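You operate a simulated robot arm through the tools that you are given. There is no shell and no other tool. Be economical: measure what you need, move in short steps, check, and stop when the job is done.

The job below is to be done with a simulated two-armed robot. You get a single attempt, and the scene is never put back.

TASK
Switch the bath off and drain it empty.
Fine: orange heat knob on COOL; pump and power off before the drain opens; close the drain after.

The check looks at the end state, three seconds after you hand in, the way a careful person would. Anything else that was tipped, shoved, dropped, spilled or broken makes it a failure.

THE ROBOT
Two 7-joint arms with fingered hands on one trunk that stands fixed in place. Base frame: the origin is at the foot of the trunk, x ahead of it, y to its left, z up. Units: mm, rad, N and s.
The left shoulder is at [158, 170, 1055], the right one opposite. With the tool pointing down near the work surface each hand reaches from about 420 to 860 mm from the base axis, measured 20 degrees to its own side. Payload 4 kg a hand.
The tool frame of a hand sits at the grasp point between the pads (the TCP): z along the fingers, y along the line on which they close. The tips reach 26 mm beyond it. The gripper opens to 132 mm. The gripper's body begins 73 mm behind the TCP. The gripper is a hand of 4 fingers: y runs from the thumb to the fingers, the wrist lies at [0, 0, -224] in the tool frame.
Orientation is told as [roll, pitch, yaw] about the base's x, y, z axes, in that order, counted from this pose: with the fingers straight down and closing along the base's y, the tool's x points along the base's -x, its y along +y and its z along -z.

THE INTERFACE
- The arms move only by the tool move_arm. It takes "left_increments", "right_increments" or both (then of equal length, played together; a hand with none holds still); each is a list of rows, each an object (a shift or turn left out is 0) with "linear": the shift along the tool's x, y, z in units of 40 mm (1.0 is 40 mm), a list of three; "turn": the turn, a rotation vector about the tool's x, y, z in units of 6 degrees (1.0 is 6 degrees), a list of three. In form: [{"linear": [x, y, z], "turn": [ax, ay, az]}, ...]. A call has 1 to 8 rows; each row shifts and turns the commanded pose from where the row before left it, along the tool's axes as they then stand. A call with a number of a shift or a turn outside -1 to 1 is refused whole. A row lasts 0.2 s, in which the tool goes at most 50 mm and 0.15 rad; a call with a longer step from one row to the next is refused whole. Where a pose cannot be reached the arm comes as near as it can. A force on the tool above 40 N (or 10 N above the force at the start of the call, whichever is more), or a blocked arm, ends the call early, and 0.2 s more pass. In this call time passes only in rows, and 0.2 s behind the last. It gives the time, the measured TCP pose, the force on the tool (base axes), the opening and the grip force at its end, in the units of the frame above (readings bear some noise), with the torque about the TCP (base axes, N m) and any sound that the robot's microphone picked up.
- Cameras (640 x 400 px; columns grow to the right, rows downward): "scene" is now at [270.1, -58.2, 1280.4]; the picture's right is [-0.58, -0.81, 0.00], its down [-0.13, 0.09, -0.99] and it looks along [0.80, -0.58, -0.15] (base axes); focal length 296 px, centre (320, 200). "left" rides on the left gripper at [-73, 6, -94] in its tool frame; the picture's right is [-0.08, -1.00, 0.00], its down [0.79, -0.06, -0.62] and it looks along [0.61, -0.05, 0.79] (tool axes); focal length 230 px, centre (320, 200). "right" rides on the right gripper at [73, 6, -94] in its tool frame; the picture's right is [-0.08, 1.00, 0.00], its down [-0.78, -0.06, -0.62] and it looks along [-0.62, -0.05, 0.79] (tool axes); focal length 230 px, centre (320, 200). There is no depth. A picture from a camera that has moved, and an enlarged one, comes with that camera's place and axes in the base frame and with its lens. The place of the scene camera against the robot may be out by one fixed shift of up to 18 mm in any direction.
- get_image(camera): a new picture of that camera. No time passes.
- move_column(by): slides the trunk up (or, below 0, down) by that many mm; the arms and the scene camera ride with it, the base frame stays. It gives what a move gives, with no picture.
- set_fingers(finger1, finger2, finger3, thumb_bend, hand): sets how far each is bent, from 0 (flat) to 100 (curled in); at 30 the hand is open as for a grip, at 70 the pads meet at the TCP. One left out holds its place. A second passes; each finger stops where it meets its share of the squeeze, and holds until it gets a number again. It is the only way to open and close the hand. It gives what a move gives, with no picture; readings hold the bend of each and the force on the fingers (four entries, about 0 where the hand has none), thumb and palm.
- aim_head(pan, tilt): turns the head with the scene camera to pan (to the left, within 1.396 rad either way) and tilt (down, from -0.506 to 1.204), counted from straight ahead of the robot. It gives what a move gives.
- enlarge(camera, box): a new picture of the part [left, top, right, bottom] of that camera's present view, enlarged. No time passes.
- hand_in(): hands the job in; it is judged then, once.

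Go step by step. Nothing tells you positions but the pictures and the camera data: compare them with the known pose of the tool, close in by small moves and look again before you grip or let go. The budget is 120 turns and 74 pictures, counting those below and the enlarged ones. Unless the task says otherwise, let go and move clear before handing in, and close with one line.

The tools are called as a command line: name --argument value ..., lists and objects as JSON in quotes. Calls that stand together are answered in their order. move_arm: Moves the arms, as the interface text tells. Its arguments: {"type":"object","properties":{"left_increments":{"type":"array","items":{"type":"object","properties":{"linear":{"type":"array","items":{"type":"number"}},"turn":{"type":"array","items":{"type":"number"}}}}},"right_increments":{"type":"array","items":{"type":"object","properties":{"linear":{"type":"array","items":{"type":"number"}},"turn":{"type":"array","items":{"type":"number"}}}}}},"required":[]} The other tools are called the same way: move_column (by) slides the trunk up or down; set_fingers (finger1, finger2, finger3, thumb_bend, hand) moves the fingers one by one; aim_head (pan, tilt) turns the head that bears the scene camera; get_image (camera) takes a picture; enlarge (camera, box) takes an enlarged picture of a part of a camera's view; hand_in () hands the job in.

At the start:

```text
time: 0.0
left_tcp_pos: [451.2, -85.3, 1197.2]
left_orientation: [0.002, 0.001, 0.0]
left_ft_force: [0.1, 0.0, -0.2]
left_torque: [0.01, 0.03, 0.06]
left_finger_gap: 131.9
left_grip_force: 0.1
left_shape: jaw
left_bend: [30.0, 30.0, 30.0, 30.0]
left_finger forces: [0.1, 0.0, 0.1, 0.1, 0.0, 0.0]
right_tcp_pos: [435.0, -475.7, 1198.2]
right_orientation: [-0.001, 0.001, 0.0]
right_ft_force: [0.6, -0.5, -0.2]
right_torque: [-0.04, -0.03, 0.0]
right_finger_gap: 131.8
right_grip_force: 0.1
right_shape: jaw
right_bend: [30.0, 30.0, 30.0, 30.0]
right_finger forces: [0.0, 0.0, 0.1, 0.0, 0.0, 0.1]
trunk travel left (down, up): [-75.0, 276.0]
head pan, tilt: [-0.623, 0.155]
```

scene: 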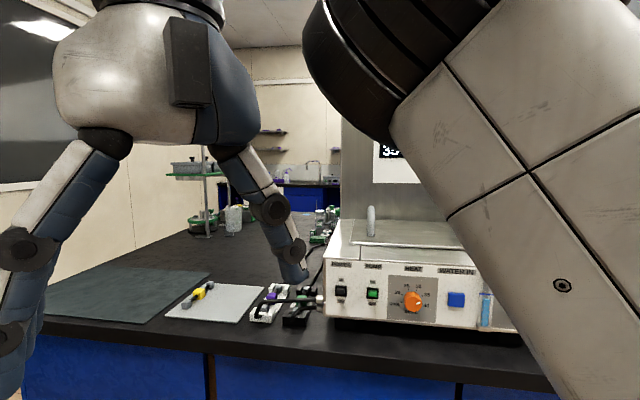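
right: 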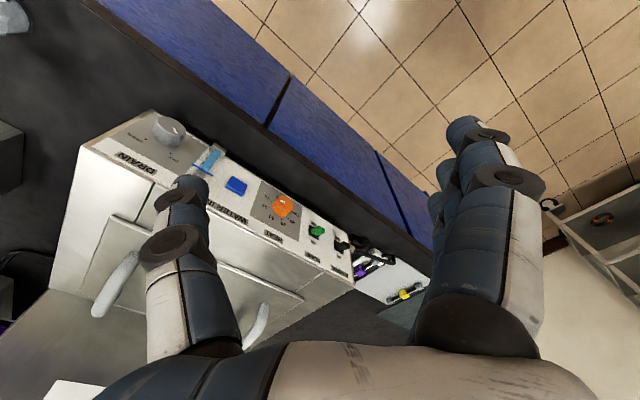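
left: 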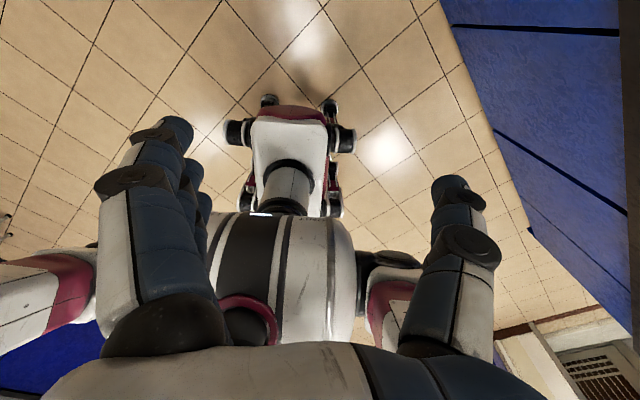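

I see a water bath with a panel of switches (power, pump), an orange heat knob, a blue water-in button and a drain knob. I'll look closer to read the labels before moving.

enlarge --camera "scene" --box '[300, 200, 520, 340]'

enlarge --camera "right" --box '[60, 90, 400, 310]'

```text
2.86 times, centred on (410, 270) of scene
camera zoom: at [270.1, -58.2, 1280.4], right [-0.58, -0.81, 0.0], down [-0.13, 0.09, -0.99], along [0.8, -0.58, -0.15], focal length 846 px, centre (63, 0)
```

zoom: 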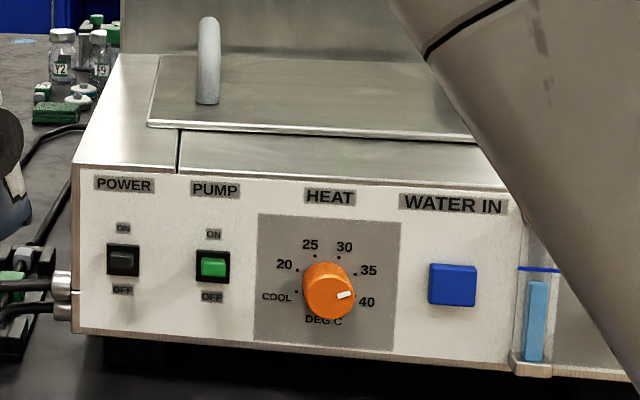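

```text
1.82 times, centred on (230, 200) of right
camera zoom: at [362.6, -470.4, 1291.9], right [0.08, 1.0, 0.0], down [0.78, -0.06, 0.62], along [0.62, -0.05, -0.79], focal length 418 px, centre (484, 200)
```

zoom: 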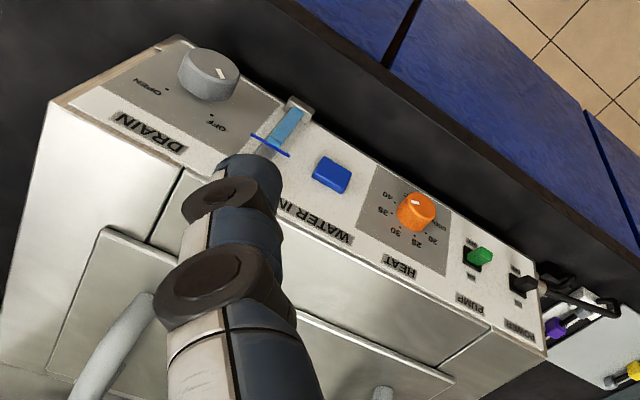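

The bath's panel faces the robot at roughly 45°, with power near (736,-453), heat near (629,-561) and drain near (474,-703), all at z of about 965. I'll move the left arm out of the view and start yawing the right hand toward the panel.

move_arm --left_increments '[{"linear": [0, 1, 0]}, {"linear": [0, 1, 0]}, {"linear": [0, 1, 0]}, {"linear": [0, 1, 0]}, {"linear": [0, 1, 0]}, {"linear": [0, 1, 0]}, {"linear": [0, 1, 0]}, {"linear": [0, 1, 0]}]' --right_increments '[{"linear": [-0.5, 0, 0], "turn": [0, 0, 0.94]}, {"linear": [-0.5, 0, 0], "turn": [0, 0, 0.94]}, {"linear": [-0.5, 0, 0], "turn": [0, 0, 0.94]}, {"linear": [-0.5, 0, 0], "turn": [0, 0, 0.94]}, {"linear": [-0.5, 0, 0], "turn": [0, 0, 0.94]}, {"linear": [-0.5, 0, 0], "turn": [0, 0, 0.94]}, {"linear": [-0.5, 0, 0], "turn": [0, 0, 0.94]}, {"linear": [-0.5, 0, 0], "turn": [0, 0, 0.94]}]'

get_image --camera "scene"

get_image --camera "right"

```text
time: 1.8
left_tcp_pos: [452.2, 234.1, 1193.0]
left_orientation: [-0.003, -0.003, -0.001]
left_ft_force: [-0.6, -0.2, 0.2]
left_torque: [0.0, 0.01, 0.01]
left_finger_gap: 131.9
left_grip_force: 0.0
left_shape: jaw
left_bend: [30.0, 30.0, 30.0, 30.0]
left_finger forces: [0.0, 0.0, 0.0, 0.0, 0.1, 0.0]
left hand out of reach, approached as far as the arm can: row 8
right_tcp_pos: [581.6, -527.0, 1197.9]
right_orientation: [0.0, 0.001, -0.791]
right_ft_force: [-0.2, 0.4, 0.0]
right_torque: [0.01, 0.0, 0.02]
right_finger_gap: 132.0
right_grip_force: 0.1
right_shape: jaw
right_bend: [30.0, 30.0, 30.0, 30.0]
right_finger forces: [0.0, 0.1, 0.0, 0.1, 0.0, 0.0]
trunk travel left (down, up): [-75.0, 276.0]
head pan, tilt: [-0.623, 0.155]
```

```text
68 pictures are left
camera scene: at [270.4, -58.1, 1280.3], right [-0.58, -0.81, 0.0], down [-0.13, 0.09, -0.99], along [0.8, -0.58, -0.15], focal length 296 px, centre (320, 200)
```

scene: 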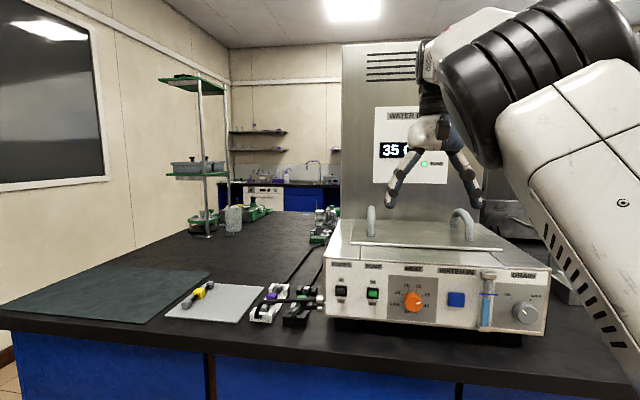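

```text
67 pictures are left
camera right: at [535.1, -471.3, 1290.1], right [0.76, 0.65, 0.0], down [0.51, -0.6, 0.62], along [0.4, -0.47, -0.79], focal length 230 px, centre (320, 200)
```

right: 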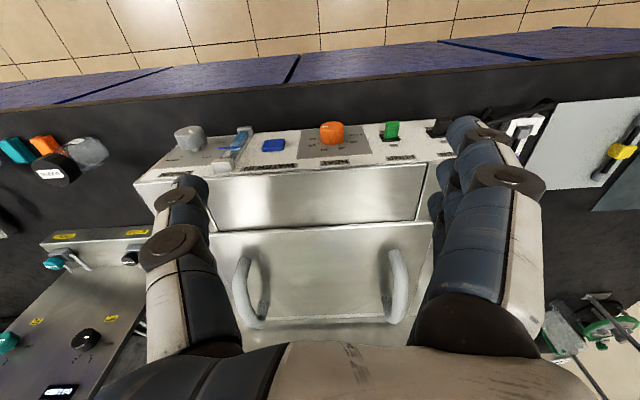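

The view is clear now. I'll enlarge the panel for switch states, and precise positions.

enlarge --camera "scene" --box '[320, 240, 560, 350]'

enlarge --camera "right" --box '[140, 90, 480, 210]'

```text
2.67 times, centred on (440, 295) of scene
camera zoom: at [270.4, -58.1, 1280.3], right [-0.58, -0.81, 0.0], down [-0.13, 0.09, -0.99], along [0.8, -0.58, -0.15], focal length 789 px, centre (0, -53)
```

zoom: 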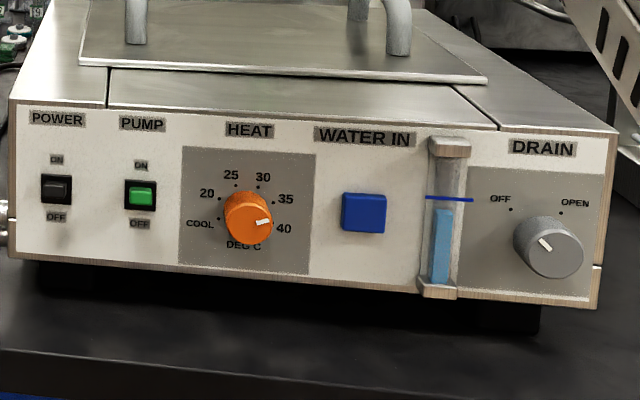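

```text
1.88 times, centred on (310, 150) of right
camera zoom: at [535.1, -471.3, 1290.1], right [0.76, 0.65, 0.0], down [0.51, -0.6, 0.62], along [0.4, -0.47, -0.79], focal length 433 px, centre (339, 294)
```

zoom: 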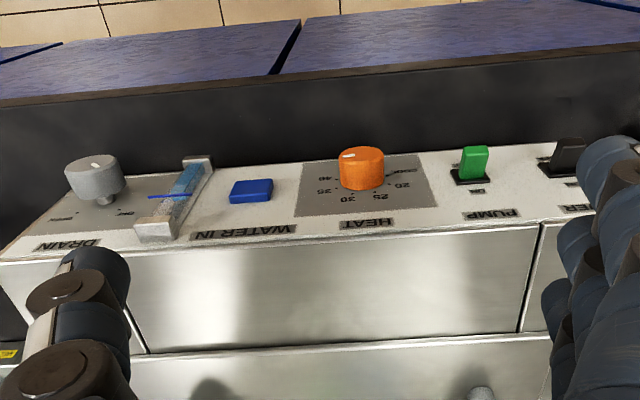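

The panel plane is vertical, and its outward normal is about (-0.72, 0.70). Pump is at z≈972, heat knob face ≈(625,-552,966), drain knob face ≈(476,-701,958). I'll pitch the right hand to point horizontally into the panel, staying high above the bath.

move_arm --right_increments '[{"turn": [0, -1, 0]}, {"turn": [0, -1, 0]}, {"turn": [0, -1, 0]}, {"turn": [0, -1, 0]}, {"turn": [0, -1, 0]}, {"turn": [0, -1, 0]}, {"turn": [0, -1, 0]}, {"turn": [0, -1, 0]}]'

move_arm --right_increments '[{"turn": [0, -1, 0]}, {"turn": [0, -1, 0]}, {"turn": [0, -1, 0]}, {"turn": [0, -1, 0]}, {"turn": [0, -1, 0]}, {"turn": [0, -1, 0]}, {"turn": [0, -1, 0]}]'

get_image --camera "scene"

```text
time: 3.8
left_tcp_pos: [451.7, 234.1, 1192.8]
left_orientation: [-0.003, -0.002, 0.0]
left_ft_force: [0.3, -0.1, 0.1]
left_torque: [0.01, 0.02, 0.01]
left_finger_gap: 131.8
left_grip_force: 0.1
left_shape: jaw
left_bend: [30.0, 30.0, 30.0, 30.0]
left_finger forces: [0.1, 0.0, 0.0, 0.0, 0.0, 0.1]
right_tcp_pos: [575.2, -569.0, 1181.7]
right_orientation: [0.054, -0.795, -0.871]
right_ft_force: [0.4, -0.1, -1.0]
right_torque: [0.0, 0.04, -0.01]
right_finger_gap: 131.5
right_grip_force: 0.0
right_shape: jaw
right_bend: [30.0, 30.0, 30.0, 30.0]
right_finger forces: [0.0, 0.0, 0.0, 0.0, 0.1, 0.0]
right hand out of reach, approached as far as the arm can: row 8
trunk travel left (down, up): [-75.0, 276.0]
head pan, tilt: [-0.623, 0.155]
stopped in row 8 (right hand): the arm was blocked; the commanded pose is now the measured one
```

```text
time: 5.4
left_tcp_pos: [451.4, 234.7, 1193.1]
left_orientation: [-0.002, -0.001, 0.001]
left_ft_force: [-0.3, 0.4, -0.9]
left_torque: [0.01, 0.01, -0.01]
left_finger_gap: 131.9
left_grip_force: 0.1
left_shape: jaw
left_bend: [30.0, 30.0, 30.0, 30.0]
left_finger forces: [0.1, 0.0, 0.0, 0.1, 0.0, 0.1]
right_tcp_pos: [572.2, -623.6, 1187.7]
right_orientation: [0.968, -1.508, -1.827]
right_ft_force: [-0.5, -0.2, 1.4]
right_torque: [0.04, 0.0, 0.02]
right_finger_gap: 131.9
right_grip_force: 0.1
right_shape: jaw
right_bend: [30.0, 30.0, 30.0, 30.0]
right_finger forces: [0.1, 0.0, 0.0, 0.0, 0.0, 0.0]
right hand out of reach, approached as far as the arm can: row 2, 3, 4, 5
trunk travel left (down, up): [-75.0, 276.0]
head pan, tilt: [-0.623, 0.155]
```

```text
64 pictures are left
camera scene: at [269.9, -58.2, 1280.5], right [-0.58, -0.81, 0.0], down [-0.13, 0.09, -0.99], along [0.8, -0.58, -0.16], focal length 296 px, centre (320, 200)
```

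scene: 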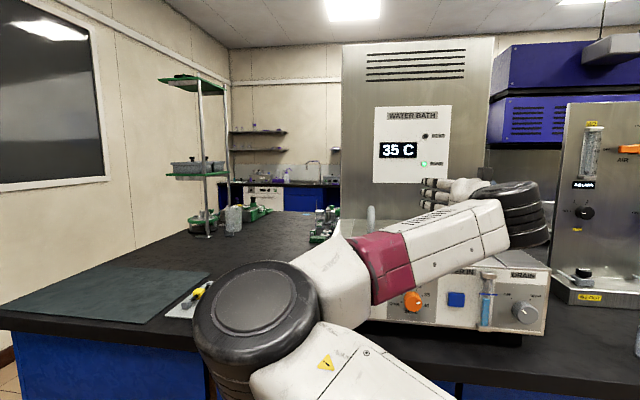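

The hand is now nearly horizontal, but the elbow swung low and the arm is cramped. I'll raise the trunk to give the arm more room, then look.

move_column --by 160

aim_head --pan -0.7 --tilt 0.5

get_image --camera "scene"

```text
time: 7.2
left_tcp_pos: [453.1, 233.7, 1352.6]
left_orientation: [-0.003, -0.001, 0.0]
left_ft_force: [-1.2, 0.1, 0.4]
left_torque: [0.06, 0.03, 0.02]
left_finger_gap: 132.0
left_grip_force: 0.0
left_shape: jaw
left_bend: [30.0, 30.0, 30.0, 30.0]
left_finger forces: [0.0, 0.0, 0.0, 0.0, 0.0, 0.1]
right_tcp_pos: [578.5, -617.2, 1346.0]
right_orientation: [0.856, -1.518, -1.699]
right_ft_force: [-0.6, 0.2, 0.5]
right_torque: [0.03, -0.01, 0.01]
right_finger_gap: 131.9
right_grip_force: 0.1
right_shape: jaw
right_bend: [30.0, 30.0, 30.0, 30.0]
right_finger forces: [0.0, 0.0, 0.0, 0.1, 0.0, 0.1]
trunk travel left (down, up): [-235.0, 116.0]
head pan, tilt: [-0.623, 0.155]
```

```text
time: 8.1
left_tcp_pos: [452.1, 234.3, 1353.5]
left_orientation: [-0.001, -0.001, 0.0]
left_ft_force: [0.8, 0.0, -0.1]
left_torque: [0.03, -0.01, -0.01]
left_finger_gap: 132.2
left_grip_force: 0.0
left_shape: jaw
left_bend: [30.0, 30.0, 30.0, 30.0]
left_finger forces: [0.1, 0.0, 0.0, 0.0, 0.0, 0.0]
right_tcp_pos: [579.2, -616.5, 1344.1]
right_orientation: [0.751, -1.523, -1.594]
right_ft_force: [-0.8, 0.3, -0.7]
right_torque: [-0.03, 0.01, -0.01]
right_finger_gap: 131.9
right_grip_force: 0.0
right_shape: jaw
right_bend: [30.0, 30.0, 30.0, 30.0]
right_finger forces: [0.0, 0.0, 0.0, 0.1, 0.0, 0.0]
trunk travel left (down, up): [-235.0, 116.0]
head pan, tilt: [-0.7, 0.499]
```

```text
63 pictures are left
camera scene: at [126.2, -62.6, 1422.3], right [-0.64, -0.76, 0.0], down [-0.37, 0.31, -0.88], along [0.67, -0.57, -0.48], focal length 296 px, centre (320, 200)
```

scene: 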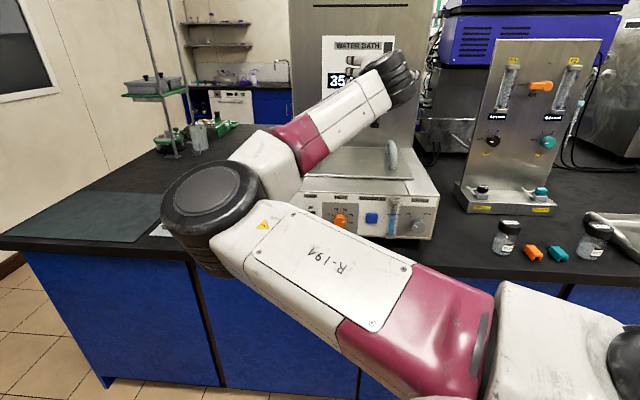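

The elbow sits inboard, clear of the table. I'll back the hand out in front of the panel and straighten its heading before going down.

move_arm --right_increments '[{"linear": [0, 0.5, -0.8], "turn": [-0.7, 0, 0]}, {"linear": [0, 0.5, -0.8], "turn": [0, -0.33, 0]}, {"linear": [0, 0.5, -0.8], "turn": [0, 0, -0.33]}, {"linear": [0, 0.5, 0]}]'

get_image --camera "right"

get_image --camera "scene"

```text
time: 9.3
left_tcp_pos: [450.9, 234.3, 1353.0]
left_orientation: [-0.003, -0.002, 0.002]
left_ft_force: [-0.8, 1.2, 0.8]
left_torque: [0.01, 0.0, 0.0]
left_finger_gap: 131.8
left_grip_force: 0.2
left_shape: jaw
left_bend: [30.0, 30.0, 30.0, 30.0]
left_finger forces: [0.0, 0.0, 0.0, 0.0, 0.0, 0.0]
right_tcp_pos: [545.0, -518.3, 1361.4]
right_orientation: [-2.825, -1.539, 1.991]
right_ft_force: [0.0, -0.5, -0.5]
right_torque: [-0.02, 0.01, 0.01]
right_finger_gap: 131.9
right_grip_force: 0.0
right_shape: jaw
right_bend: [30.0, 30.0, 30.0, 30.0]
right_finger forces: [0.0, 0.0, 0.0, 0.0, 0.0, 0.0]
trunk travel left (down, up): [-235.0, 116.0]
head pan, tilt: [-0.7, 0.499]
stopped in row 4 (right hand): the arm was blocked; the commanded pose is now the measured one
```

```text
62 pictures are left
camera right: at [487.8, -447.4, 1285.0], right [0.74, 0.67, 0.07], down [-0.47, 0.44, 0.77], along [0.49, -0.6, 0.64], focal length 230 px, centre (320, 200)
```

right: 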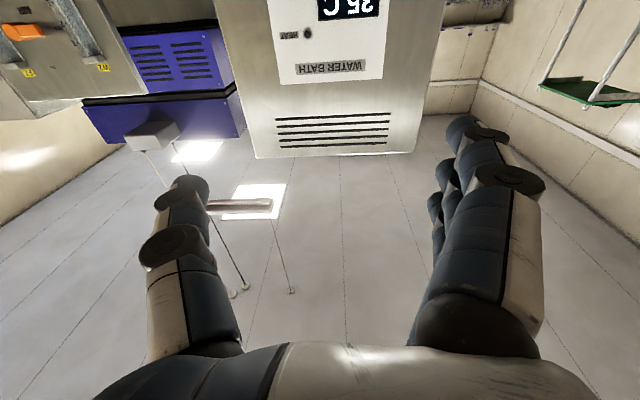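

```text
61 pictures are left
camera scene: at [125.5, -63.0, 1422.4], right [-0.64, -0.76, 0.0], down [-0.37, 0.31, -0.88], along [0.67, -0.57, -0.48], focal length 296 px, centre (320, 200)
```

scene: 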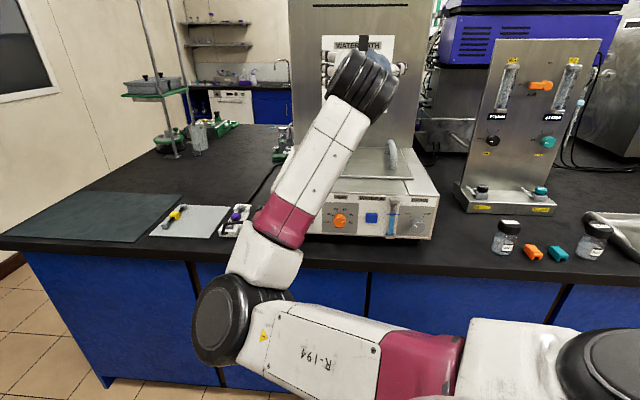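

With this roll, the wrist camera looks up at the ceiling; I want it above the fingers, looking down at the panel. I'll roll the hand about its own axis while still high.

move_arm --right_increments '[{"turn": [0, 0, -1]}, {"turn": [0, 0, -1]}, {"turn": [0, 0, -1]}, {"turn": [0, 0, -1]}, {"turn": [0, 0, -1]}, {"turn": [0, 0, -1]}, {"turn": [0, 0, -1]}, {"turn": [0, 0, -1]}]'

move_arm --right_increments '[{"turn": [0, 0, -1]}, {"turn": [0, 0, -1]}, {"turn": [0, 0, -1]}, {"turn": [0, 0, -1]}, {"turn": [0, 0, -1]}, {"turn": [0, 0, -1]}, {"turn": [0, 0, -1]}]'

get_image --camera "scene"

```text
time: 11.1
left_tcp_pos: [452.2, 234.2, 1353.5]
left_orientation: [-0.003, -0.002, 0.002]
left_ft_force: [-0.4, 0.1, 0.3]
left_torque: [0.01, -0.02, -0.03]
left_finger_gap: 131.7
left_grip_force: 0.1
left_shape: jaw
left_bend: [30.0, 30.0, 30.0, 30.0]
left_finger forces: [0.0, 0.0, 0.1, 0.0, 0.0, 0.0]
right_tcp_pos: [546.6, -513.9, 1360.9]
right_orientation: [-1.608, -0.722, 0.771]
right_ft_force: [0.0, -0.3, 0.2]
right_torque: [-0.02, 0.0, -0.04]
right_finger_gap: 131.8
right_grip_force: 0.1
right_shape: jaw
right_bend: [30.0, 30.0, 30.0, 30.0]
right_finger forces: [0.0, 0.0, 0.1, 0.0, 0.0, 0.0]
trunk travel left (down, up): [-235.0, 116.0]
head pan, tilt: [-0.7, 0.499]
```

```text
time: 12.7
left_tcp_pos: [451.3, 233.7, 1352.9]
left_orientation: [-0.004, -0.002, 0.0]
left_ft_force: [0.3, -0.5, -0.1]
left_torque: [0.04, 0.02, -0.03]
left_finger_gap: 132.0
left_grip_force: 0.0
left_shape: jaw
left_bend: [30.0, 30.0, 30.0, 30.0]
left_finger forces: [0.1, 0.0, 0.1, 0.1, 0.0, 0.0]
right_tcp_pos: [737.5, -518.3, 1298.9]
right_orientation: [-1.601, 0.005, 0.732]
right_ft_force: [-0.5, 0.0, -1.0]
right_torque: [0.02, -0.02, 0.0]
right_finger_gap: 131.9
right_grip_force: 0.0
right_shape: jaw
right_bend: [30.0, 30.0, 30.0, 30.0]
right_finger forces: [0.0, 0.0, 0.0, 0.0, 0.1, 0.1]
right hand out of reach, approached as far as the arm can: row 2, 3, 4, 5, 6, 7
trunk travel left (down, up): [-235.0, 116.0]
head pan, tilt: [-0.7, 0.499]
```

```text
60 pictures are left
camera scene: at [126.3, -62.6, 1422.2], right [-0.64, -0.76, 0.0], down [-0.37, 0.31, -0.88], along [0.67, -0.57, -0.48], focal length 296 px, centre (320, 200)
```

scene: 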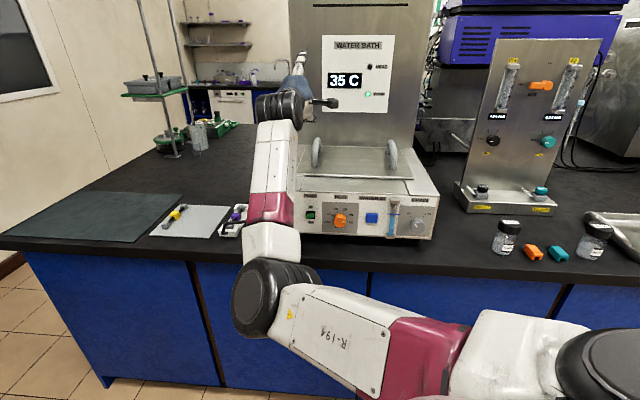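

The hand now points at the panel with thumb above and fingers below, which also works for knobs. I'll back off from the bath along the hand's axis and see whether this pose holds.

move_arm --right_increments '[{"linear": [0, 0, -0.8]}, {"linear": [0, 0, -0.8]}, {"linear": [0, 0.5, -0.8]}, {"linear": [0, 0.8, -0.5]}, {"linear": [0, 1, 0]}, {"linear": [0, 1, 0]}]'

get_image --camera "scene"

```text
time: 14.3
left_tcp_pos: [452.5, 232.7, 1353.0]
left_orientation: [-0.004, -0.002, 0.001]
left_ft_force: [0.7, -0.4, 1.1]
left_torque: [0.0, 0.01, -0.01]
left_finger_gap: 131.9
left_grip_force: 0.0
left_shape: jaw
left_bend: [30.0, 30.0, 30.0, 30.0]
left_finger forces: [0.0, 0.0, 0.0, 0.0, 0.1, 0.1]
right_tcp_pos: [692.5, -491.8, 1171.7]
right_orientation: [-1.651, 0.04, 0.674]
right_ft_force: [1.0, 0.2, -0.2]
right_torque: [-0.01, 0.0, -0.03]
right_finger_gap: 132.2
right_grip_force: 0.1
right_shape: jaw
right_bend: [30.0, 30.0, 30.0, 30.0]
right_finger forces: [0.1, 0.1, 0.0, 0.0, 0.0, 0.0]
right hand out of reach, approached as far as the arm can: row 1, 2, 3, 4
trunk travel left (down, up): [-235.0, 116.0]
head pan, tilt: [-0.7, 0.499]
stopped in row 6 (right hand): the arm was blocked; the commanded pose is now the measured one
```

```text
59 pictures are left
camera scene: at [125.9, -63.0, 1422.3], right [-0.64, -0.76, 0.0], down [-0.37, 0.31, -0.88], along [0.67, -0.57, -0.48], focal length 296 px, centre (320, 200)
```

scene: 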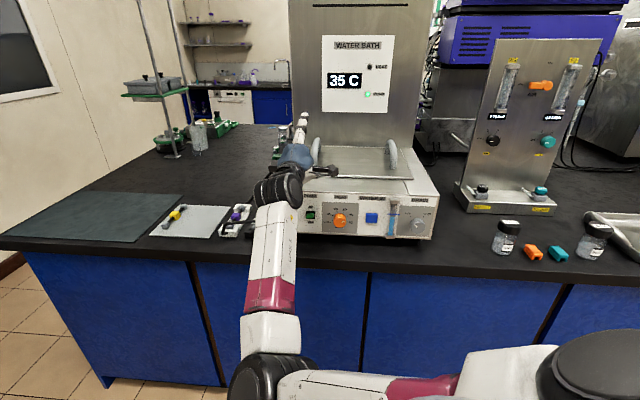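

The forearm now lines up with the panel normal, and the space in front of the bench edge is free below. I'll raise the trunk further for a natural elbow-down pose, then lower and back up the hand with heading corrections.

move_column --by 110

move_arm --right_increments '[{"linear": [0, 0.5, -0.8], "turn": [-0.4, -0.6, 0]}, {"linear": [0, 0.5, -0.8], "turn": [-0.4, -0.6, 0]}, {"linear": [0, 0.7, -0.6]}, {"linear": [0, 1, 0]}, {"linear": [0, 1, 0]}, {"linear": [0, 1, 0]}]'

get_image --camera "scene"

```text
time: 15.7
left_tcp_pos: [451.7, 233.2, 1461.8]
left_orientation: [-0.004, 0.0, -0.001]
left_ft_force: [0.7, -0.1, 0.0]
left_torque: [0.03, 0.02, -0.01]
left_finger_gap: 131.7
left_grip_force: 0.1
left_shape: jaw
left_bend: [30.0, 30.0, 30.0, 30.0]
left_finger forces: [0.0, 0.0, 0.1, 0.0, 0.0, 0.0]
right_tcp_pos: [676.6, -530.0, 1290.4]
right_orientation: [-1.683, 0.067, 0.616]
right_ft_force: [-0.2, 0.2, 0.3]
right_torque: [-0.02, -0.01, -0.03]
right_finger_gap: 132.1
right_grip_force: 0.0
right_shape: jaw
right_bend: [30.0, 30.0, 30.0, 30.0]
right_finger forces: [0.1, 0.0, 0.0, 0.0, 0.1, 0.0]
trunk travel left (down, up): [-345.0, 6.0]
head pan, tilt: [-0.7, 0.499]
```

```text
time: 17.3
left_tcp_pos: [452.2, 234.0, 1463.2]
left_orientation: [-0.001, -0.002, 0.001]
left_ft_force: [0.9, -1.0, 0.5]
left_torque: [0.02, 0.0, -0.01]
left_finger_gap: 132.2
left_grip_force: 0.0
left_shape: jaw
left_bend: [30.0, 30.0, 30.0, 30.0]
left_finger forces: [0.0, 0.1, 0.0, 0.1, 0.1, 0.1]
right_tcp_pos: [638.8, -496.7, 1102.8]
right_orientation: [-1.622, 0.093, 0.757]
right_ft_force: [1.0, -0.5, 0.3]
right_torque: [0.0, -0.01, -0.02]
right_finger_gap: 132.1
right_grip_force: 0.0
right_shape: jaw
right_bend: [30.0, 30.0, 30.0, 30.0]
right_finger forces: [0.0, 0.0, 0.1, 0.1, 0.0, 0.1]
right hand out of reach, approached as far as the arm can: row 2, 3
trunk travel left (down, up): [-345.0, 6.0]
head pan, tilt: [-0.7, 0.499]
stopped in row 6 (right hand): the arm was blocked; the commanded pose is now the measured one
```

```text
58 pictures are left
camera scene: at [109.0, -62.8, 1533.1], right [-0.64, -0.76, 0.0], down [-0.37, 0.31, -0.88], along [0.67, -0.57, -0.48], focal length 296 px, centre (320, 200)
```

scene: 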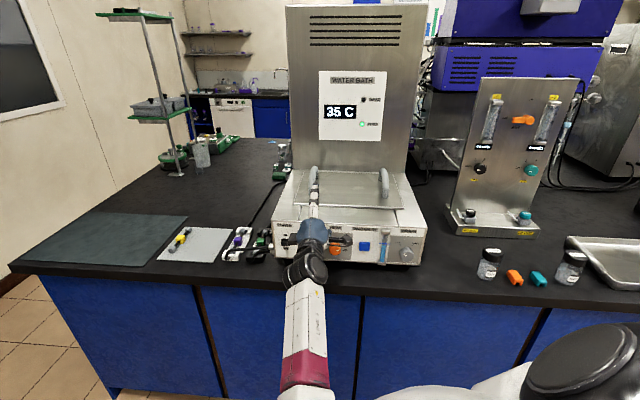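

The pose is good: forearm low and pointing at the panel. I'll back off a bit more, then continue down in front of the panel.

move_arm --right_increments '[{"linear": [0, 0, -0.6]}, {"linear": [0, 0, -0.6]}, {"linear": [0, 0, -0.6]}, {"linear": [0, 0.5, 0]}, {"linear": [0, 0.6, 0]}]'

get_image --camera "right"

```text
time: 18.7
left_tcp_pos: [451.8, 233.0, 1463.4]
left_orientation: [-0.003, -0.001, -0.001]
left_ft_force: [0.3, -0.7, -0.2]
left_torque: [0.03, 0.01, 0.0]
left_finger_gap: 132.0
left_grip_force: 0.1
left_shape: jaw
left_bend: [30.0, 30.0, 30.0, 30.0]
left_finger forces: [0.0, 0.0, 0.0, 0.1, 0.1, 0.0]
right_tcp_pos: [586.0, -498.0, 1069.8]
right_orientation: [-1.684, 0.153, 0.727]
right_ft_force: [-0.2, -0.6, -0.5]
right_torque: [0.02, -0.02, 0.02]
right_finger_gap: 131.9
right_grip_force: 0.1
right_shape: jaw
right_bend: [30.0, 30.0, 30.0, 30.0]
right_finger forces: [0.0, 0.1, 0.0, 0.1, 0.0, 0.0]
right hand out of reach, approached as far as the arm can: row 3
trunk travel left (down, up): [-345.0, 6.0]
head pan, tilt: [-0.7, 0.499]
stopped in row 5 (right hand): the arm was blocked; the commanded pose is now the measured one
```

```text
57 pictures are left
camera right: at [469.8, -479.1, 1066.0], right [0.02, -0.13, -0.99], down [0.17, 0.98, -0.13], along [0.99, -0.16, 0.04], focal length 230 px, centre (320, 200)
```

right: 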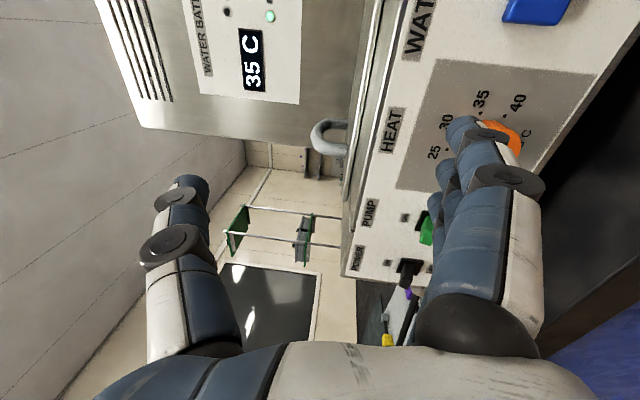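

The wrist camera has a good view of the panel (image right is down). I'll continue down slowly, correcting the slight upward tilt.

move_arm --right_increments '[{"linear": [0, 0.5, 0], "turn": [-0.5, 0, 0]}, {"linear": [0, 0.5, 0], "turn": [-0.5, 0, 0]}, {"linear": [0, 0.5, 0]}, {"linear": [0, 0.5, 0]}]'

set_fingers --hand "right" --finger1 100 --finger2 60 --finger3 100 --thumb_bend 100

get_image --camera "right"

get_image --camera "scene"

```text
time: 19.7
left_tcp_pos: [451.4, 234.0, 1462.8]
left_orientation: [-0.003, -0.002, 0.0]
left_ft_force: [-0.5, -0.4, -0.3]
left_torque: [0.03, 0.01, 0.0]
left_finger_gap: 131.9
left_grip_force: 0.0
left_shape: jaw
left_bend: [30.0, 30.0, 30.0, 30.0]
left_finger forces: [0.0, 0.0, 0.1, 0.0, 0.0, 0.0]
right_tcp_pos: [579.8, -503.1, 989.1]
right_orientation: [-1.57, 0.15, 0.733]
right_ft_force: [0.1, -0.1, -0.5]
right_torque: [-0.04, 0.01, -0.02]
right_finger_gap: 132.1
right_grip_force: 0.1
right_shape: jaw
right_bend: [30.0, 30.0, 30.0, 30.0]
right_finger forces: [0.0, 0.0, 0.0, 0.0, 0.0, 0.0]
trunk travel left (down, up): [-345.0, 6.0]
head pan, tilt: [-0.7, 0.499]
```

```text
time: 20.7
left_tcp_pos: [451.8, 234.1, 1462.7]
left_orientation: [-0.005, -0.003, 0.001]
left_ft_force: [0.0, 0.6, -0.7]
left_torque: [-0.01, -0.01, 0.02]
left_finger_gap: 131.9
left_grip_force: 0.1
left_shape: jaw
left_bend: [30.0, 30.0, 30.0, 30.0]
left_finger forces: [0.0, 0.0, 0.0, 0.0, 0.1, 0.0]
right_tcp_pos: [581.3, -505.1, 989.1]
right_orientation: [-1.573, 0.15, 0.731]
right_ft_force: [1.0, -0.4, 0.4]
right_torque: [0.03, 0.01, -0.01]
right_finger_gap: 38.2
right_grip_force: 0.1
right_shape: fingers
right_bend: [100.0, 59.0, 100.0, 98.0]
right_finger forces: [0.0, 0.1, 0.1, 0.1, 0.0, 0.0]
trunk travel left (down, up): [-345.0, 6.0]
head pan, tilt: [-0.7, 0.499]
```

```text
56 pictures are left
camera right: at [463.5, -484.0, 994.6], right [-0.05, -0.05, -1.0], down [0.17, 0.98, -0.06], along [0.98, -0.18, -0.04], focal length 230 px, centre (320, 200)
```

right: 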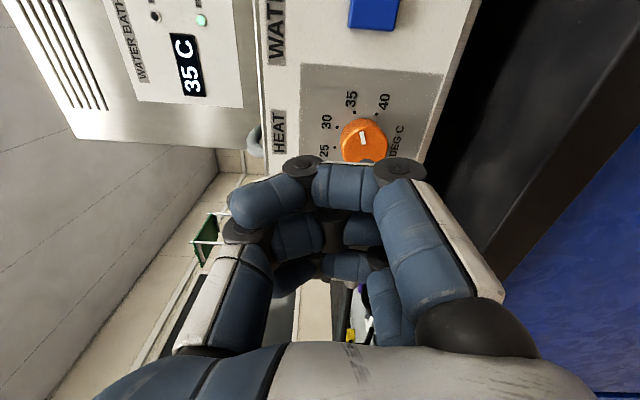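

```text
55 pictures are left
camera scene: at [109.3, -62.6, 1533.1], right [-0.64, -0.76, 0.0], down [-0.37, 0.31, -0.88], along [0.67, -0.57, -0.48], focal length 296 px, centre (320, 200)
```

scene: 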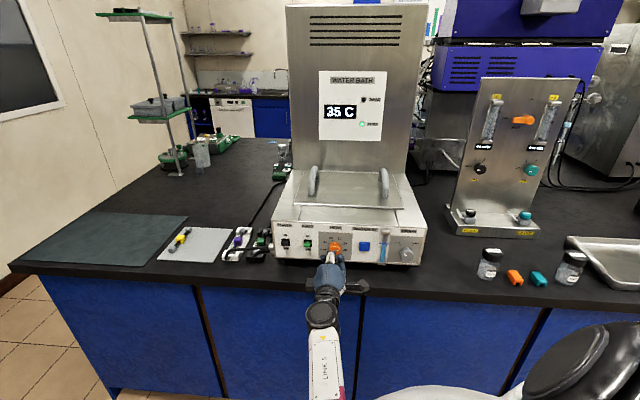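

The hand now sits right in front of the heat knob. For a poking finger I'll extend only the middle finger, keep the others curled, and check the shape.

set_fingers --hand "right" --finger1 100 --finger2 35 --finger3 100 --thumb_bend 100

get_image --camera "right"

enlarge --camera "scene" --box '[240, 200, 460, 340]'

```text
time: 21.7
left_tcp_pos: [452.3, 234.7, 1464.0]
left_orientation: [-0.002, -0.003, 0.002]
left_ft_force: [-0.4, 0.2, 0.4]
left_torque: [-0.02, 0.01, 0.03]
left_finger_gap: 131.9
left_grip_force: 0.1
left_shape: jaw
left_bend: [30.0, 30.0, 30.0, 30.0]
left_finger forces: [0.0, 0.0, 0.0, 0.0, 0.0, 0.0]
right_tcp_pos: [578.7, -503.5, 989.2]
right_orientation: [-1.574, 0.147, 0.73]
right_ft_force: [0.5, -0.4, 0.0]
right_torque: [0.04, 0.02, 0.0]
right_finger_gap: 39.2
right_grip_force: 0.0
right_shape: fingers
right_bend: [100.0, 35.0, 100.0, 100.0]
right_finger forces: [0.1, 0.0, 0.0, 0.1, 0.1, 0.0]
trunk travel left (down, up): [-345.0, 6.0]
head pan, tilt: [-0.7, 0.499]
```

```text
54 pictures are left
camera right: at [463.6, -484.3, 994.9], right [-0.05, -0.05, -1.0], down [0.17, 0.98, -0.06], along [0.98, -0.18, -0.04], focal length 230 px, centre (320, 200)
```

right: 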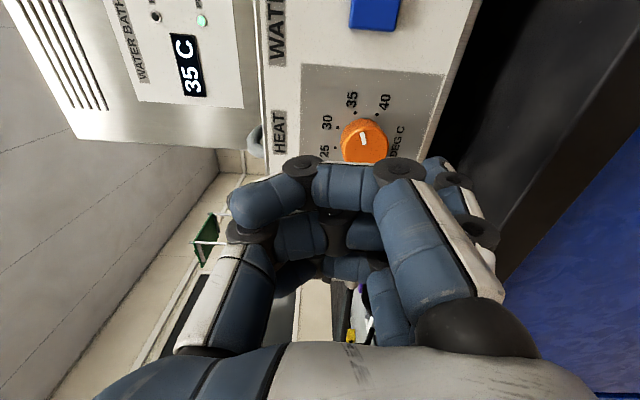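

```text
2.86 times, centred on (350, 270) of scene
camera zoom: at [109.2, -62.6, 1533.1], right [-0.64, -0.76, 0.0], down [-0.37, 0.31, -0.88], along [0.67, -0.57, -0.48], focal length 846 px, centre (234, 0)
```

zoom: 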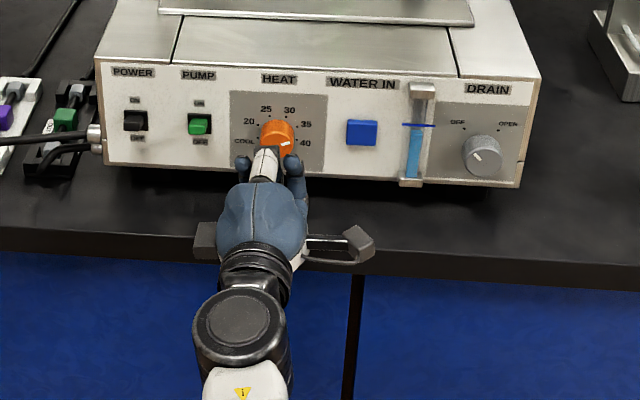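

I'll use the finger nearest the camera instead, so its tip can be seen against the switches.

set_fingers --hand "right" --finger1 40 --finger2 100 --finger3 100 --thumb_bend 100

move_arm --right_increments '[{"linear": [-0.7, 0, 0], "turn": [0, 0, 0.7]}, {"linear": [-0.7, -0.3, 0], "turn": [0, -0.4, 0.7]}, {"linear": [-0.6, -0.3, 0]}]'

get_image --camera "right"

enlarge --camera "scene" --box '[240, 200, 460, 340]'

```text
time: 22.7
left_tcp_pos: [453.4, 233.0, 1464.0]
left_orientation: [-0.004, -0.002, 0.0]
left_ft_force: [0.9, 0.1, 0.2]
left_torque: [0.04, 0.02, -0.02]
left_finger_gap: 131.9
left_grip_force: 0.0
left_shape: jaw
left_bend: [30.0, 30.0, 30.0, 30.0]
left_finger forces: [0.0, 0.1, 0.0, 0.0, 0.1, 0.1]
right_tcp_pos: [578.8, -504.8, 990.7]
right_orientation: [-1.573, 0.149, 0.732]
right_ft_force: [0.1, -0.1, -0.6]
right_torque: [-0.01, 0.01, 0.0]
right_finger_gap: 50.0
right_grip_force: 0.0
right_shape: fingers
right_bend: [40.0, 94.0, 100.0, 100.0]
right_finger forces: [0.0, 0.0, 0.0, 0.1, 0.0, 0.0]
trunk travel left (down, up): [-345.0, 6.0]
head pan, tilt: [-0.7, 0.499]
```

```text
time: 23.7
left_tcp_pos: [450.9, 232.1, 1463.4]
left_orientation: [-0.004, -0.001, 0.002]
left_ft_force: [0.1, -0.9, -0.6]
left_torque: [-0.01, -0.02, 0.06]
left_finger_gap: 131.7
left_grip_force: 0.0
left_shape: jaw
left_bend: [30.0, 30.0, 30.0, 30.0]
left_finger forces: [0.0, 0.1, 0.1, 0.0, 0.0, 0.0]
right_tcp_pos: [626.2, -498.2, 1022.8]
right_orientation: [-1.626, 0.068, 0.729]
right_ft_force: [-0.2, -0.1, -0.8]
right_torque: [0.03, 0.01, 0.02]
right_finger_gap: 50.1
right_grip_force: 0.0
right_shape: fingers
right_bend: [40.0, 94.0, 100.0, 100.0]
right_finger forces: [0.1, 0.0, 0.0, 0.1, 0.1, 0.0]
trunk travel left (down, up): [-345.0, 6.0]
head pan, tilt: [-0.7, 0.499]
stopped in row 3 (right hand): the arm was blocked; the commanded pose is now the measured one
```

```text
52 pictures are left
camera right: at [510.4, -479.2, 1016.6], right [0.04, -0.03, -1.0], down [0.17, 0.98, -0.03], along [0.98, -0.17, 0.05], focal length 230 px, centre (320, 200)
```

right: 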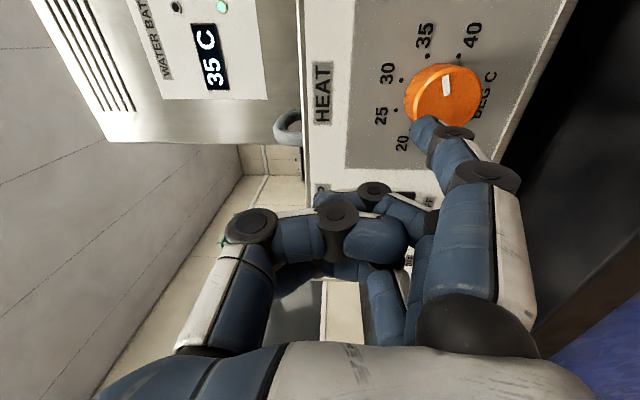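

```text
2.86 times, centred on (350, 270) of scene
camera zoom: at [108.9, -63.2, 1533.1], right [-0.64, -0.76, 0.0], down [-0.37, 0.31, -0.88], along [0.67, -0.57, -0.48], focal length 846 px, centre (234, 0)
```

zoom: 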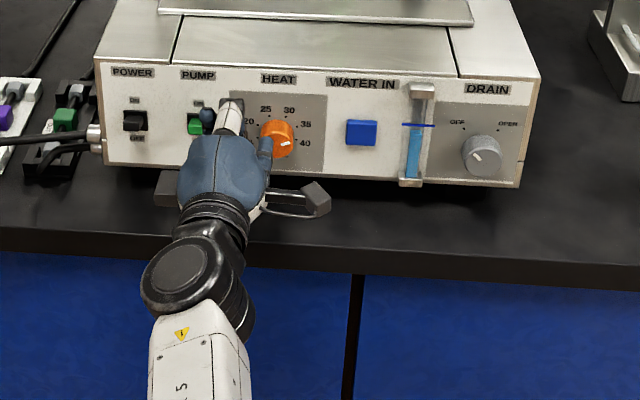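

The extended finger is close to the orange knob, so I'll back away first, then shift left toward the pump switch.

move_arm --right_increments '[{"linear": [0, 0, -0.8]}, {"linear": [-0.6, 0, 0]}, {"linear": [-0.6, 0, 0]}, {"linear": [-0.4, 0, 0]}]'

get_image --camera "right"

enlarge --camera "scene" --box '[240, 200, 460, 340]'

```text
time: 24.9
left_tcp_pos: [450.5, 232.9, 1463.5]
left_orientation: [-0.004, -0.001, -0.001]
left_ft_force: [-0.5, 0.2, 0.8]
left_torque: [0.0, 0.01, 0.01]
left_finger_gap: 131.9
left_grip_force: 0.0
left_shape: jaw
left_bend: [30.0, 30.0, 30.0, 30.0]
left_finger forces: [0.1, 0.0, 0.1, 0.1, 0.0, 0.0]
right_tcp_pos: [641.8, -478.0, 1028.2]
right_orientation: [-1.679, 0.127, 0.686]
right_ft_force: [0.2, 0.0, 0.3]
right_torque: [0.01, 0.02, 0.01]
right_finger_gap: 49.9
right_grip_force: 0.0
right_shape: fingers
right_bend: [40.0, 94.0, 100.0, 100.0]
right_finger forces: [0.0, 0.1, 0.0, 0.0, 0.1, 0.0]
trunk travel left (down, up): [-345.0, 6.0]
head pan, tilt: [-0.7, 0.499]
stopped in row 4 (right hand): the arm was blocked; the commanded pose is now the measured one
```

```text
50 pictures are left
camera right: at [526.4, -454.6, 1022.1], right [0.03, -0.11, -0.99], down [0.21, 0.97, -0.11], along [0.98, -0.2, 0.05], focal length 230 px, centre (320, 200)
```

right: 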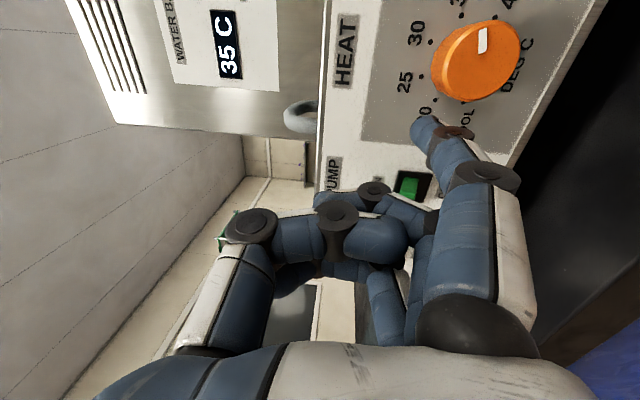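

```text
2.86 times, centred on (350, 270) of scene
camera zoom: at [108.7, -63.0, 1533.1], right [-0.64, -0.76, 0.0], down [-0.37, 0.31, -0.88], along [0.67, -0.57, -0.48], focal length 846 px, centre (234, 0)
```

zoom: 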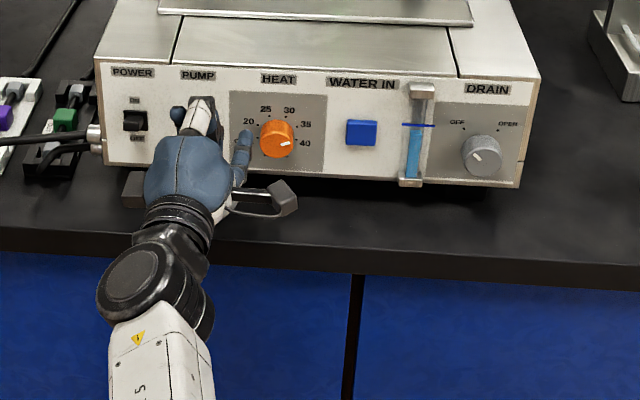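

The hand has trouble going further left, so I'll switch to the finger on the hand's left side, which should now be right in front of the pump switch.

set_fingers --hand "right" --finger1 100 --finger2 100 --finger3 40 --thumb_bend 100

get_image --camera "right"

enlarge --camera "scene" --box '[265, 215, 345, 270]'

```text
time: 25.9
left_tcp_pos: [451.9, 234.3, 1463.4]
left_orientation: [-0.004, -0.002, 0.001]
left_ft_force: [-0.3, 0.4, 0.3]
left_torque: [0.02, 0.0, -0.03]
left_finger_gap: 131.9
left_grip_force: 0.1
left_shape: jaw
left_bend: [30.0, 30.0, 30.0, 30.0]
left_finger forces: [0.0, 0.0, 0.0, 0.0, 0.0, 0.1]
right_tcp_pos: [643.0, -476.7, 1028.0]
right_orientation: [-1.678, 0.126, 0.688]
right_ft_force: [-1.1, -0.2, -1.1]
right_torque: [0.02, 0.02, 0.02]
right_finger_gap: 37.9
right_grip_force: 0.1
right_shape: fingers
right_bend: [100.0, 94.0, 40.0, 100.0]
right_finger forces: [0.0, 0.1, 0.3, 0.0, 0.0, 0.0]
trunk travel left (down, up): [-345.0, 6.0]
head pan, tilt: [-0.7, 0.499]
```

```text
48 pictures are left
camera right: at [526.8, -453.8, 1021.9], right [0.03, -0.11, -0.99], down [0.21, 0.97, -0.1], along [0.98, -0.2, 0.05], focal length 230 px, centre (320, 200)
```

right: 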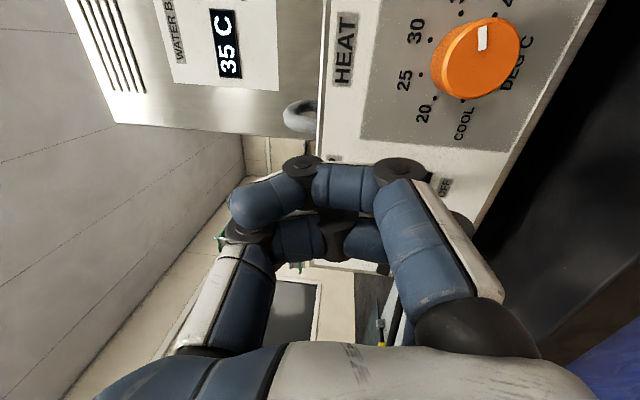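

```text
7.27 times, centred on (305, 242) of scene
camera zoom: at [109.1, -62.6, 1533.1], right [-0.64, -0.76, 0.0], down [-0.37, 0.31, -0.88], along [0.67, -0.57, -0.48], focal length 2152 px, centre (429, -109)
```

zoom: 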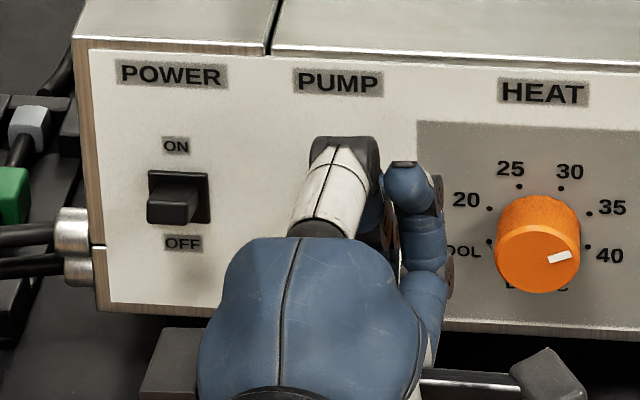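

The finger should be directly below-front of the pump switch. I'll lower about 13 mm and press forward in small steps, watching force.

move_arm --right_increments '[{"linear": [0, 0.35, 0]}, {"linear": [0, 0, 0.25]}, {"linear": [0, 0, 0.25]}, {"linear": [0, 0, 0.2]}]'

enlarge --camera "scene" --box '[265, 215, 345, 270]'

```text
time: 26.9
left_tcp_pos: [451.9, 232.8, 1464.0]
left_orientation: [-0.003, -0.002, -0.001]
left_ft_force: [0.1, 0.2, -0.9]
left_torque: [0.02, 0.01, -0.02]
left_finger_gap: 132.0
left_grip_force: 0.2
left_shape: jaw
left_bend: [30.0, 30.0, 30.0, 30.0]
left_finger forces: [0.0, 0.0, 0.0, 0.0, 0.0, 0.1]
right_tcp_pos: [659.9, -497.4, 1014.9]
right_orientation: [-1.673, 0.121, 0.692]
right_ft_force: [-0.6, 1.4, -2.4]
right_torque: [0.14, 0.11, 0.04]
right_finger_gap: 38.2
right_grip_force: 1.8
right_shape: fingers
right_bend: [100.0, 94.0, 38.0, 100.0]
right_finger forces: [0.1, 0.0, 2.4, 0.0, 0.0, 0.1]
trunk travel left (down, up): [-345.0, 6.0]
head pan, tilt: [-0.7, 0.499]
```

```text
7.27 times, centred on (305, 242) of scene
camera zoom: at [109.4, -62.5, 1533.1], right [-0.64, -0.76, 0.0], down [-0.37, 0.31, -0.88], along [0.67, -0.57, -0.48], focal length 2152 px, centre (429, -109)
```

zoom: 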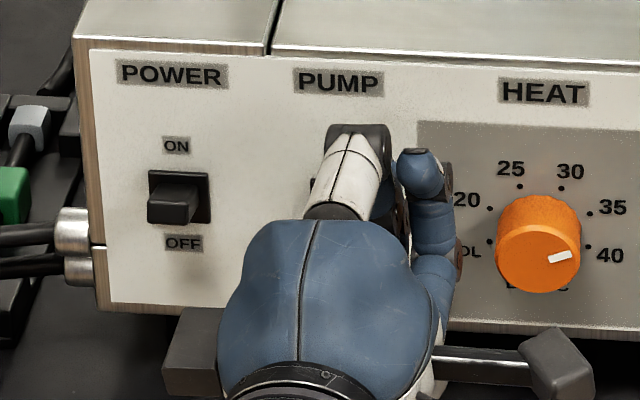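

The finger feels contact (2.4 N). I'll press on a bit.

move_arm --right_increments '[{"linear": [0, 0, 0.15]}, {"linear": [0, 0, 0.15]}, {"linear": [0, 0, 0.15]}]'

move_arm --right_increments '[{"linear": [0, 0, -0.5]}, {"linear": [0, 0, -0.6]}, {"linear": [0, -0.8, 0]}, {"linear": [0, -0.8, 0]}]'

enlarge --camera "scene" --box '[265, 215, 345, 270]'

get_image --camera "right"

```text
time: 27.6
left_tcp_pos: [447.2, 236.5, 1464.3]
left_orientation: [-0.005, -0.005, -0.001]
left_ft_force: [0.4, -0.1, 0.0]
left_torque: [0.02, 0.01, 0.03]
left_finger_gap: 131.6
left_grip_force: 0.1
left_shape: jaw
left_bend: [30.0, 30.0, 30.0, 30.0]
left_finger forces: [0.1, 0.0, 0.1, 0.0, 0.1, 0.0]
right_tcp_pos: [665.5, -501.2, 1016.8]
right_orientation: [-1.67, 0.124, 0.695]
right_ft_force: [-28.0, 19.7, 4.8]
right_torque: [1.31, 1.76, 0.38]
right_finger_gap: 38.1
right_grip_force: 17.1
right_shape: fingers
right_bend: [100.0, 94.0, 41.0, 100.0]
right_finger forces: [0.1, 0.1, 34.9, 0.1, 0.0, 0.0]
trunk travel left (down, up): [-345.0, 6.0]
head pan, tilt: [-0.7, 0.499]
stopped in row 3 (right hand): the force on the tool passed its limit (the readings are from after the stop); the commanded pose is now the measured one
```

```text
time: 28.8
left_tcp_pos: [453.0, 233.3, 1462.0]
left_orientation: [-0.002, -0.004, 0.0]
left_ft_force: [0.0, -0.2, -1.4]
left_torque: [0.02, 0.03, -0.03]
left_finger_gap: 131.7
left_grip_force: 0.1
left_shape: jaw
left_bend: [30.0, 30.0, 30.0, 30.0]
left_finger forces: [0.0, 0.1, 0.0, 0.1, 0.0, 0.0]
right_tcp_pos: [633.8, -511.3, 1101.3]
right_orientation: [-1.737, 0.162, 0.631]
right_ft_force: [-0.4, 0.5, 0.4]
right_torque: [0.0, -0.01, 0.02]
right_finger_gap: 37.8
right_grip_force: 0.0
right_shape: fingers
right_bend: [100.0, 95.0, 40.0, 100.0]
right_finger forces: [0.0, 0.0, 0.0, 0.1, 0.1, 0.0]
trunk travel left (down, up): [-345.0, 6.0]
head pan, tilt: [-0.7, 0.499]
stopped in row 4 (right hand): the arm was blocked; the commanded pose is now the measured one
```

```text
7.27 times, centred on (305, 242) of scene
camera zoom: at [109.8, -63.1, 1533.0], right [-0.64, -0.76, 0.0], down [-0.37, 0.31, -0.88], along [0.67, -0.57, -0.48], focal length 2152 px, centre (429, -109)
```

zoom: 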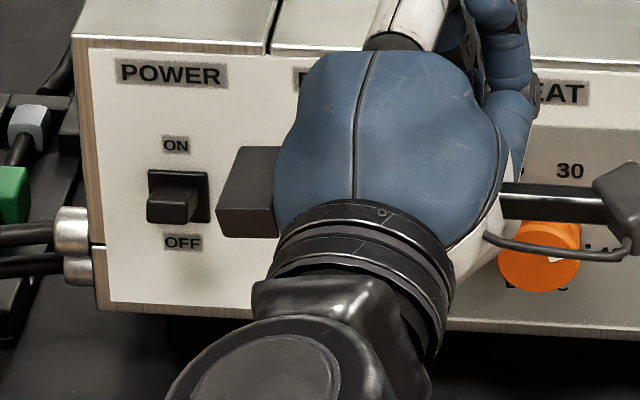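

```text
44 pictures are left
camera right: at [519.2, -482.7, 1091.1], right [0.03, -0.18, -0.98], down [0.25, 0.95, -0.17], along [0.97, -0.24, 0.08], focal length 230 px, centre (320, 200)
```

right: 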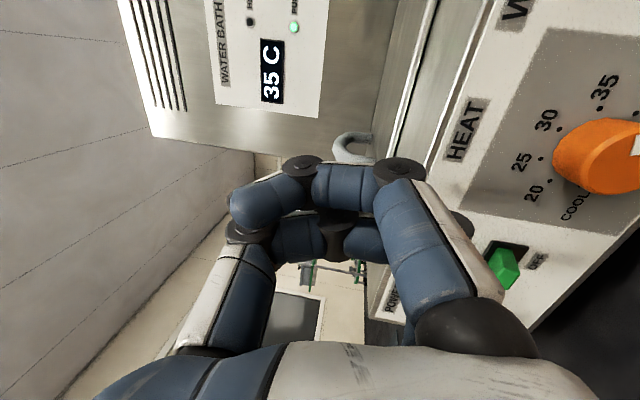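

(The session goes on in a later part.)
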